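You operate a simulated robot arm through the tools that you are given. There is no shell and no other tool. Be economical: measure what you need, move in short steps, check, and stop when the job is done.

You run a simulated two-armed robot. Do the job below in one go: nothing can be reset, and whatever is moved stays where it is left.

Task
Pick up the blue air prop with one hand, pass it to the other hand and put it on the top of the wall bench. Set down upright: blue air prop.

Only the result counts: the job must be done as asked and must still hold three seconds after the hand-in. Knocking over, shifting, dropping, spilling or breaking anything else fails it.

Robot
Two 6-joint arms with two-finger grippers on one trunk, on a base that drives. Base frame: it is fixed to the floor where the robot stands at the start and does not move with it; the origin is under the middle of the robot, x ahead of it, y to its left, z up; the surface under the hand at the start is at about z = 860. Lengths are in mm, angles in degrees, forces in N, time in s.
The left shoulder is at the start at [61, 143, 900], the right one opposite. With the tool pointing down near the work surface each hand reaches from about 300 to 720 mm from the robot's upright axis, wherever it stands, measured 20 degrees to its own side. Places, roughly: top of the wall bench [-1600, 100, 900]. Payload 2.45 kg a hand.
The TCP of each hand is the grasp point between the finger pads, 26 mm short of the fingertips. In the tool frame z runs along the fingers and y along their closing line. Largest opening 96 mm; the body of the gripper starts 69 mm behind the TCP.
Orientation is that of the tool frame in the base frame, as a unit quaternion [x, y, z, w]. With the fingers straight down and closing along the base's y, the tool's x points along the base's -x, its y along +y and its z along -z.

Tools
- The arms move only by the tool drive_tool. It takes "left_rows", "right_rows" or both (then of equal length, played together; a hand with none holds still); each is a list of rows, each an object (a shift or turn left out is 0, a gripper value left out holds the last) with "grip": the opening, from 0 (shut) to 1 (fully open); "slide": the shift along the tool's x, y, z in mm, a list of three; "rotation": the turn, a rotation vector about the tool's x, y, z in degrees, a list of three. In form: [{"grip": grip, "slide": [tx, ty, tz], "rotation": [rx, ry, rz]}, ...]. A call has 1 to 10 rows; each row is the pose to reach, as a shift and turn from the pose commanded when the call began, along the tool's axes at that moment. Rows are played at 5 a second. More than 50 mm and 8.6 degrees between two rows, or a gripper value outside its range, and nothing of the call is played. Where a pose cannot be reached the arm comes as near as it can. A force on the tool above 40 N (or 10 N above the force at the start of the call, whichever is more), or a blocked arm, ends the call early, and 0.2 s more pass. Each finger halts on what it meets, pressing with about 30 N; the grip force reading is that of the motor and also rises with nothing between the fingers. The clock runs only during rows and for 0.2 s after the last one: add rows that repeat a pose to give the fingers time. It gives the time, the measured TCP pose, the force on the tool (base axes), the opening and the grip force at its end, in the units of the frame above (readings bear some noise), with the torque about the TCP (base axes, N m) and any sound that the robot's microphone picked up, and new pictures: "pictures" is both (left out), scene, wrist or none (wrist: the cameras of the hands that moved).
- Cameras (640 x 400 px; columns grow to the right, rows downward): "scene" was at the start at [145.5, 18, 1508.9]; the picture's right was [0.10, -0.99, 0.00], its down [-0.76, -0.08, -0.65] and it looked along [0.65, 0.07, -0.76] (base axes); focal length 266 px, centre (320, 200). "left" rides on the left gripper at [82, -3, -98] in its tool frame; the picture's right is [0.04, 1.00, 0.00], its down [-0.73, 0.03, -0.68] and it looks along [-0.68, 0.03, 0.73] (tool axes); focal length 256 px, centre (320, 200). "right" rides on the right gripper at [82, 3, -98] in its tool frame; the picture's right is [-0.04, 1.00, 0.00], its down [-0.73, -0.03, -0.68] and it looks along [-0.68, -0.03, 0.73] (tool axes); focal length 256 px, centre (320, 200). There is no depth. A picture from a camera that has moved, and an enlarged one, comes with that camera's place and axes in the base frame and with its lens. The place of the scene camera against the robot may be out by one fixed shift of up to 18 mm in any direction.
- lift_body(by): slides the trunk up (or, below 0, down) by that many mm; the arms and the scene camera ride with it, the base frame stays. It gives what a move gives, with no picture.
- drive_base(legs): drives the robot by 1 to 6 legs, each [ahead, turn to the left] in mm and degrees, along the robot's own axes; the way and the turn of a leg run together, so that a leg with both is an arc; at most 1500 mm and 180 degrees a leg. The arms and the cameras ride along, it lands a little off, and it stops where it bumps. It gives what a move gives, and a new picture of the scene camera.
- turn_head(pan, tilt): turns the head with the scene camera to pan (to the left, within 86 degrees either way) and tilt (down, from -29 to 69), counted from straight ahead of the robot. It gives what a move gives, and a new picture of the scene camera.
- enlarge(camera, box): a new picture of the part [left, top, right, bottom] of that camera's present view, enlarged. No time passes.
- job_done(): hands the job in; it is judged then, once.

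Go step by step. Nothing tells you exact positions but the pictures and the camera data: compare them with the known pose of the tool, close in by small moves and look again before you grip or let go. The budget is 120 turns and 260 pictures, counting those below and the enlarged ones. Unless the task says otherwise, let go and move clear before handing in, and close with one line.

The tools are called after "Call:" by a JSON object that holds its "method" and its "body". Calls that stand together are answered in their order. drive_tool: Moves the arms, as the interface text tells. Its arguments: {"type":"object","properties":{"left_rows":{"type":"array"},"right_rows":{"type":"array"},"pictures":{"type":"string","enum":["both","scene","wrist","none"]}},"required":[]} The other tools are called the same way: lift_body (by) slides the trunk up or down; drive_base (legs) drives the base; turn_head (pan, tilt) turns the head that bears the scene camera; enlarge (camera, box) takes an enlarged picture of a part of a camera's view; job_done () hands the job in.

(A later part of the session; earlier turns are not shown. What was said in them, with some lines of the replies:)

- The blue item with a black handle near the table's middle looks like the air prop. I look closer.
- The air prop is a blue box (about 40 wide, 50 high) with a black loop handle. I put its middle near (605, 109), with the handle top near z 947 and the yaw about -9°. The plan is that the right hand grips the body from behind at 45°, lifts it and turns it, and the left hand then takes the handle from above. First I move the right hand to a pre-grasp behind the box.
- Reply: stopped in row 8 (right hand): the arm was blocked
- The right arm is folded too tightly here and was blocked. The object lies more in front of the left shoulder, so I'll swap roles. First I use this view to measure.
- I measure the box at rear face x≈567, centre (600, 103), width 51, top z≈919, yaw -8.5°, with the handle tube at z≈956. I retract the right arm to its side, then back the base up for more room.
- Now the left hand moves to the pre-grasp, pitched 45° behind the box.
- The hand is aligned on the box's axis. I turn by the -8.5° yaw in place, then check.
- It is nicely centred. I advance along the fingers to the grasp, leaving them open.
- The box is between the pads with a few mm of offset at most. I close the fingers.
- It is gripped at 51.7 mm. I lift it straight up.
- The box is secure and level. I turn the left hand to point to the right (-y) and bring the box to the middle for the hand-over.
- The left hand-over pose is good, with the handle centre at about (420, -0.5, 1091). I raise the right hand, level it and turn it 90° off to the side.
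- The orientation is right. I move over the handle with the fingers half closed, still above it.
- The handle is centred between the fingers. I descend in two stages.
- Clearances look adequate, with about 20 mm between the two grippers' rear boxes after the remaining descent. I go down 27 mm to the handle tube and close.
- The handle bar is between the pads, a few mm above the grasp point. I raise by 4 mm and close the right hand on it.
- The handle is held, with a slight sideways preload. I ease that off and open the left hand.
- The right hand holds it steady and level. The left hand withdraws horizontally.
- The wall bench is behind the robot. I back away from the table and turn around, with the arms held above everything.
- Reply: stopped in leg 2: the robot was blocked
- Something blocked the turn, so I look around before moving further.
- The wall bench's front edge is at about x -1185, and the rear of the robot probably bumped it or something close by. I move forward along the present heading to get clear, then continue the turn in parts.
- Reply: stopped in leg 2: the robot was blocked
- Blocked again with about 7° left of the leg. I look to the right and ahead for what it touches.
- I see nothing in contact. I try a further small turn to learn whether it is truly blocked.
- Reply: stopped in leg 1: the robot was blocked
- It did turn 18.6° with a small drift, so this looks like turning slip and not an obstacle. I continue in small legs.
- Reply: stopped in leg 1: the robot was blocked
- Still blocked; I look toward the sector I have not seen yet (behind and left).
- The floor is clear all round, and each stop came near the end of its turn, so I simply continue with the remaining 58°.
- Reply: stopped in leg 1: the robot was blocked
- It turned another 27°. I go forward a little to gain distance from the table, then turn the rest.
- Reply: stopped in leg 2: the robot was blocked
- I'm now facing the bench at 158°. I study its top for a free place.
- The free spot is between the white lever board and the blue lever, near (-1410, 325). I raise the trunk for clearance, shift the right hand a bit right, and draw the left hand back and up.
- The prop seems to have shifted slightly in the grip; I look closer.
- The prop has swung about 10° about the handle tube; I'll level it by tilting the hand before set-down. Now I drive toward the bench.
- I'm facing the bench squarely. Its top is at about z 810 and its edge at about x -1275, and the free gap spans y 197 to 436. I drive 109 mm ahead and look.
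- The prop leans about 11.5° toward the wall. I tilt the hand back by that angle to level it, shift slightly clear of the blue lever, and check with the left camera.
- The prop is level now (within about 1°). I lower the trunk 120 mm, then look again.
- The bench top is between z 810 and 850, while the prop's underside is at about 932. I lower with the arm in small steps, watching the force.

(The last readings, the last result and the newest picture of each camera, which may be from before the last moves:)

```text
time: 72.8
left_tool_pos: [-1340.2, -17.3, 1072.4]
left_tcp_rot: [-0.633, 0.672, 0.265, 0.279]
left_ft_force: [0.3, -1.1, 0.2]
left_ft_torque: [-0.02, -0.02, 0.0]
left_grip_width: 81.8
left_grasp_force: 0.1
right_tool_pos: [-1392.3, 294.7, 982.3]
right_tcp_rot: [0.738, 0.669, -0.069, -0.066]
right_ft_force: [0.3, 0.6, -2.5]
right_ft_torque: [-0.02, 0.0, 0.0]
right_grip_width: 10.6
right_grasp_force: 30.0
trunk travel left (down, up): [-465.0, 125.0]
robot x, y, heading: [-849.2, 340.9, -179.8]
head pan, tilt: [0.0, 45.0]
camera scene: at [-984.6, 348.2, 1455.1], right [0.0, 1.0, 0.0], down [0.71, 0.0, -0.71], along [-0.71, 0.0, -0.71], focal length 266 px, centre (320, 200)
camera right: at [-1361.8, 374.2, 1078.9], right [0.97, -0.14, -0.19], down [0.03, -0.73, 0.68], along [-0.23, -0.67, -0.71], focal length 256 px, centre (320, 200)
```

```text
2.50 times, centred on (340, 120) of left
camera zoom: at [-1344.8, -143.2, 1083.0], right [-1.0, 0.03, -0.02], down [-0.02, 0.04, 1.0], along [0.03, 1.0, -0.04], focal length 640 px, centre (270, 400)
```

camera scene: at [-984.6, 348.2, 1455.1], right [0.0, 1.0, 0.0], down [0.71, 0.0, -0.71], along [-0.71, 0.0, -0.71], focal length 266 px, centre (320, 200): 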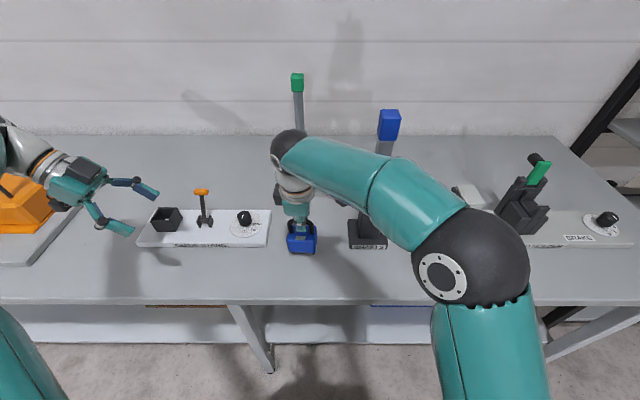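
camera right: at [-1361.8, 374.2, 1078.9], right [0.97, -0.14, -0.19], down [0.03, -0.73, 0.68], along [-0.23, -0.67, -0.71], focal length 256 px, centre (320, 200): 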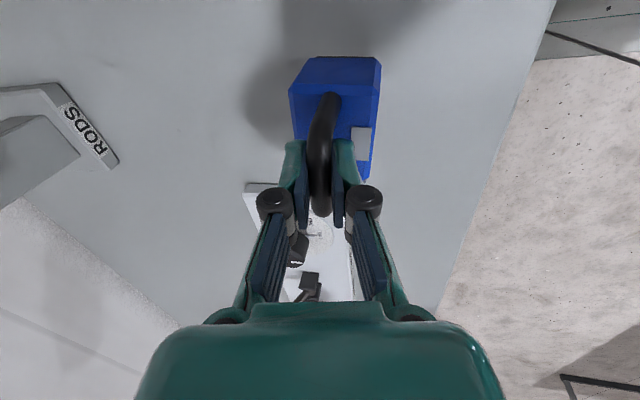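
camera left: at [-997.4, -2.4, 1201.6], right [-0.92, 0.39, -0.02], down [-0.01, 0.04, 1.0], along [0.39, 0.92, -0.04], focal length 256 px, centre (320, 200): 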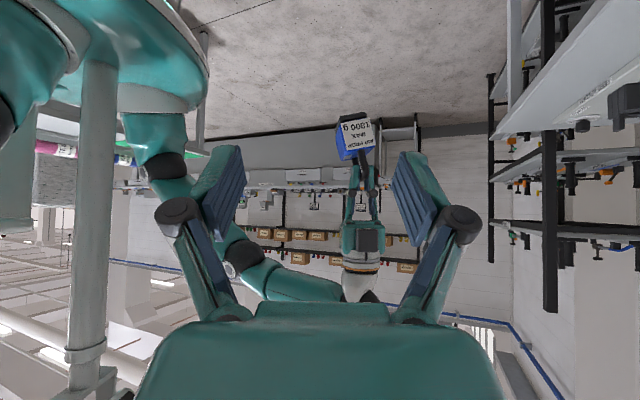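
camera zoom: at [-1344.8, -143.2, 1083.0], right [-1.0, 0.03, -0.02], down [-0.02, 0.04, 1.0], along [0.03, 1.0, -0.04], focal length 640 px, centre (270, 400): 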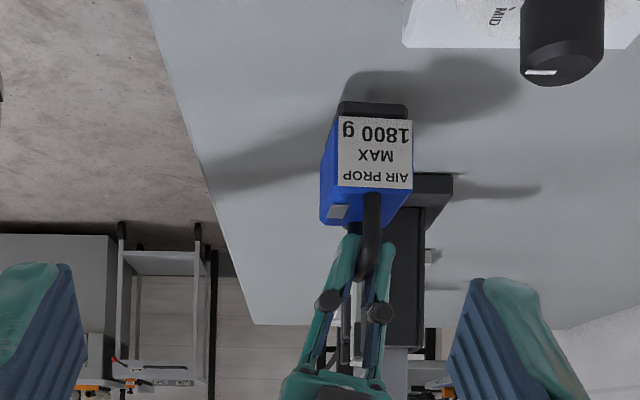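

Call:
{"method": "drive_tool", "body": {"right_rows": [{"grip": 0, "slide": [0, 0.8, 4]}, {"slide": [0, 1.6, 8]}, {"slide": [0, 2.4, 12]}, {"slide": [0, 3.2, 16]}, {"slide": [0, 4, 20]}, {"slide": [0, 4.9, 24]}, {"slide": [0, 5.7, 28]}, {"slide": [0, 6.1, 30]}], "pictures": "scene"}}

Call:
{"method": "enlarge", "body": {"camera": "left", "box": [260, 0, 420, 160]}}

```text
time: 74.6
left_tool_pos: [-1339.7, -16.4, 1073.7]
left_tcp_rot: [-0.634, 0.671, 0.266, 0.277]
left_ft_force: [0.7, -0.1, 0.1]
left_ft_torque: [-0.01, -0.01, -0.02]
left_grip_width: 81.6
left_grasp_force: 0.0
right_tool_pos: [-1390.8, 294.7, 955.0]
right_tcp_rot: [0.737, 0.669, -0.072, -0.067]
right_ft_force: [-4.7, 1.7, 25.3]
right_ft_torque: [-0.03, 0.0, 0.02]
right_grip_width: 10.0
right_grasp_force: 30.2
trunk travel left (down, up): [-465.0, 125.0]
robot x, y, heading: [-851.0, 338.9, -180.1]
head pan, tilt: [0.0, 45.0]
camera scene: at [-982.7, 348.7, 1455.4], right [0.0, 1.0, 0.0], down [0.71, 0.0, -0.71], along [-0.71, 0.0, -0.71], focal length 266 px, centre (320, 200)
```

scene: 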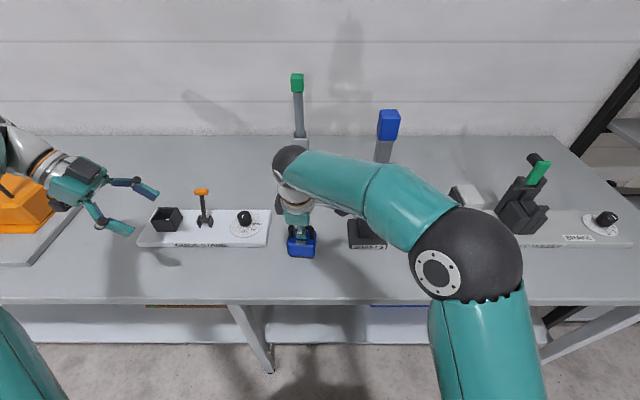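

```text
2.50 times, centred on (340, 80) of left
camera zoom: at [-1343.4, -142.7, 1084.0], right [-1.0, 0.03, -0.02], down [-0.02, 0.04, 1.0], along [0.03, 1.0, -0.04], focal length 640 px, centre (270, 500)
```

zoom: 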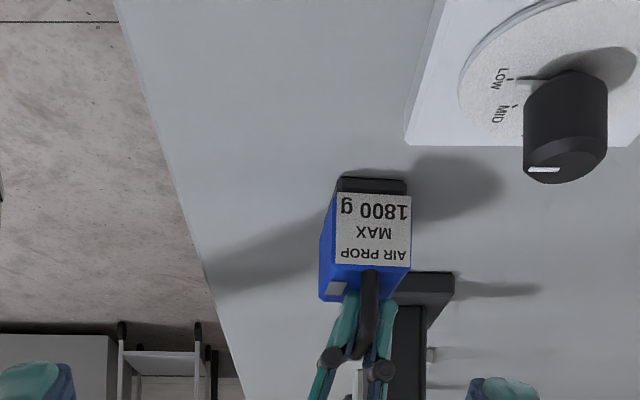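

It touched down: 25 N at z 955, and the prop stands level. I ease the pressure, then open the fingers gently.

Call:
{"method": "drive_tool", "body": {"right_rows": [{"grip": 0, "slide": [0, -0.3, -1.2]}, {"slide": [0, -0.5, -2]}, {"slide": [0, -0.5, -2]}], "pictures": "none"}}

```text
time: 75.4
left_tool_pos: [-1340.0, -16.8, 1073.5]
left_tcp_rot: [-0.633, 0.673, 0.264, 0.277]
left_ft_force: [0.1, 1.0, 0.8]
left_ft_torque: [0.01, 0.02, -0.01]
left_grip_width: 81.4
left_grasp_force: 0.1
right_tool_pos: [-1389.5, 292.7, 954.7]
right_tcp_rot: [0.737, 0.669, -0.069, -0.066]
right_ft_force: [-2.7, 1.3, 15.0]
right_ft_torque: [-0.43, 0.02, -0.08]
right_grip_width: 9.8
right_grasp_force: 29.9
trunk travel left (down, up): [-465.0, 125.0]
robot x, y, heading: [-849.7, 340.7, -180.1]
head pan, tilt: [0.0, 45.0]
```

Call:
{"method": "drive_tool", "body": {"right_rows": [{"grip": 0, "slide": [0, -0.2, -1]}, {"slide": [0, -0.2, -1.2]}, {"slide": [0, -0.2, -1.2]}, {"grip": 0.14, "slide": [0, -0.2, -1.2]}, {"grip": 0.22, "slide": [0, -0.2, -1.2]}, {"grip": 0.32, "slide": [0, -0.2, -1.2]}, {"grip": 0.4, "slide": [0, -0.2, -1.2]}, {"grip": 0.4, "slide": [0, -0.2, -1.2]}]}}

Call:
{"method": "enlarge", "body": {"camera": "left", "box": [260, 0, 420, 160]}}

```text
time: 77.2
left_tool_pos: [-1341.3, -15.9, 1072.3]
left_tcp_rot: [-0.634, 0.671, 0.266, 0.278]
left_ft_force: [-0.3, 0.4, 0.5]
left_ft_torque: [0.01, 0.01, 0.01]
left_grip_width: 81.7
left_grasp_force: 0.1
right_tool_pos: [-1390.4, 293.6, 955.6]
right_tcp_rot: [0.738, 0.668, -0.068, -0.066]
right_ft_force: [0.0, 0.2, -0.5]
right_ft_torque: [0.0, 0.0, 0.02]
right_grip_width: 38.5
right_grasp_force: 0.0
trunk travel left (down, up): [-465.0, 125.0]
robot x, y, heading: [-849.6, 339.9, -180.0]
head pan, tilt: [0.0, 45.0]
camera scene: at [-984.4, 348.2, 1455.1], right [0.0, 1.0, 0.0], down [0.71, 0.0, -0.71], along [-0.71, 0.0, -0.71], focal length 266 px, centre (320, 200)
camera right: at [-1361.1, 373.5, 1051.9], right [0.97, -0.14, -0.19], down [0.03, -0.73, 0.68], along [-0.23, -0.67, -0.71], focal length 256 px, centre (320, 200)
```

scene: 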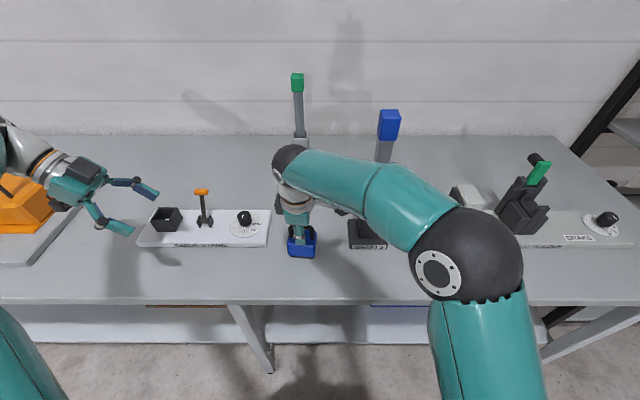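
right: 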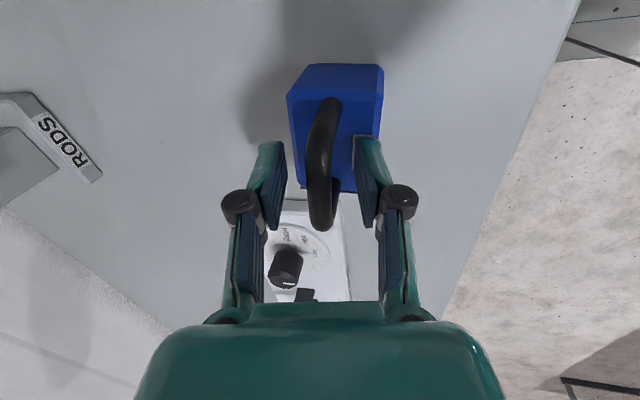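

```text
2.50 times, centred on (340, 80) of left
camera zoom: at [-1344.6, -143.2, 1083.1], right [-1.0, 0.03, -0.02], down [-0.02, 0.04, 1.0], along [0.03, 1.0, -0.04], focal length 640 px, centre (270, 500)
```

zoom: 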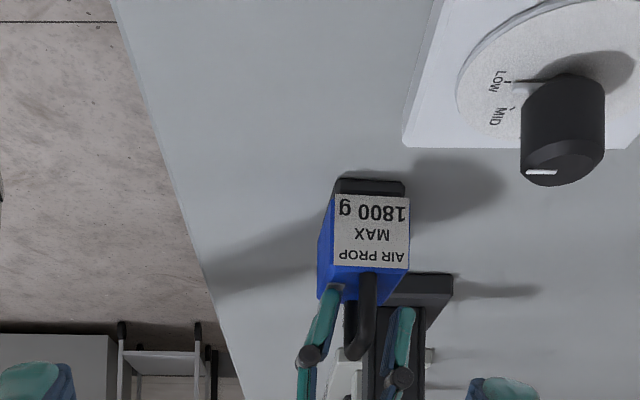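

It is released and standing upright. I withdraw along the finger axis.

Call:
{"method": "drive_tool", "body": {"right_rows": [{"slide": [0, 0, -8]}, {"slide": [0, 0, -20]}, {"slide": [0, 0, -40]}, {"slide": [0, 0, -65]}, {"slide": [0, 0, -95]}, {"slide": [0, 0, -130]}, {"slide": [0, 0, -130]}]}}

Call:
{"method": "enlarge", "body": {"camera": "left", "box": [260, 0, 420, 160]}}

```text
time: 78.8
left_tool_pos: [-1340.7, -16.3, 1072.5]
left_tcp_rot: [-0.633, 0.672, 0.265, 0.278]
left_ft_force: [-0.6, 0.2, 0.3]
left_ft_torque: [0.0, -0.03, -0.01]
left_grip_width: 81.5
left_grasp_force: 0.0
right_tool_pos: [-1364.6, 293.8, 1084.7]
right_tcp_rot: [0.738, 0.668, -0.069, -0.066]
right_ft_force: [-1.0, -0.1, 0.4]
right_ft_torque: [-0.02, 0.01, -0.03]
right_grip_width: 38.2
right_grasp_force: 0.0
trunk travel left (down, up): [-465.0, 125.0]
robot x, y, heading: [-849.7, 339.7, -180.1]
head pan, tilt: [0.0, 45.0]
camera scene: at [-984.7, 348.2, 1455.1], right [0.0, 1.0, 0.0], down [0.71, 0.0, -0.71], along [-0.71, 0.0, -0.71], focal length 266 px, centre (320, 200)
camera right: at [-1336.8, 373.6, 1179.8], right [0.97, -0.14, -0.19], down [0.03, -0.73, 0.68], along [-0.23, -0.67, -0.71], focal length 256 px, centre (320, 200)
```

scene: 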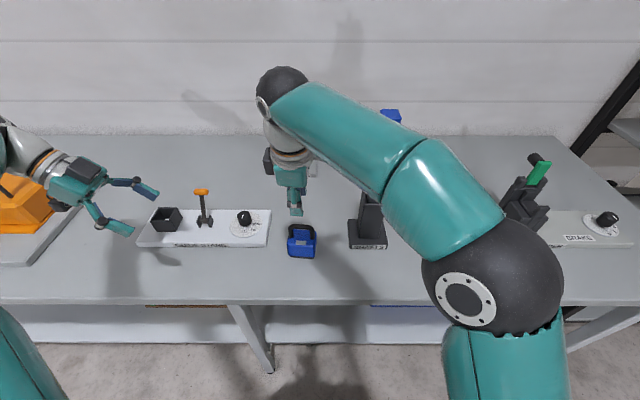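
right: 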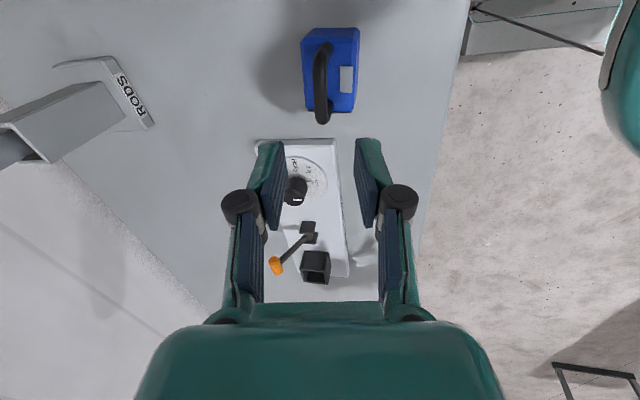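

```text
2.50 times, centred on (340, 80) of left
camera zoom: at [-1344.9, -143.1, 1083.0], right [-1.0, 0.03, -0.02], down [-0.02, 0.04, 1.0], along [0.03, 1.0, -0.04], focal length 640 px, centre (270, 500)
```

zoom: 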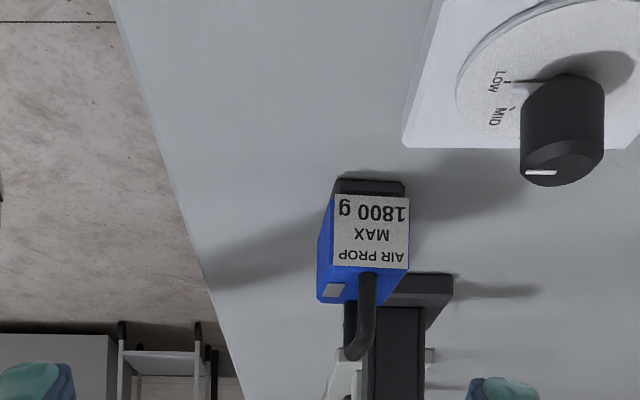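

The prop stands upright on the bench, untouched by either hand and clear of the other items, so I hand in.

Call:
{"method": "job_done", "body": {}}

```text
The job is handed in.
```

The blue air prop is on the wall bench, standing upright. The left hand picked it up, passed it to the right hand in the air, and the right hand set it down and moved clear.
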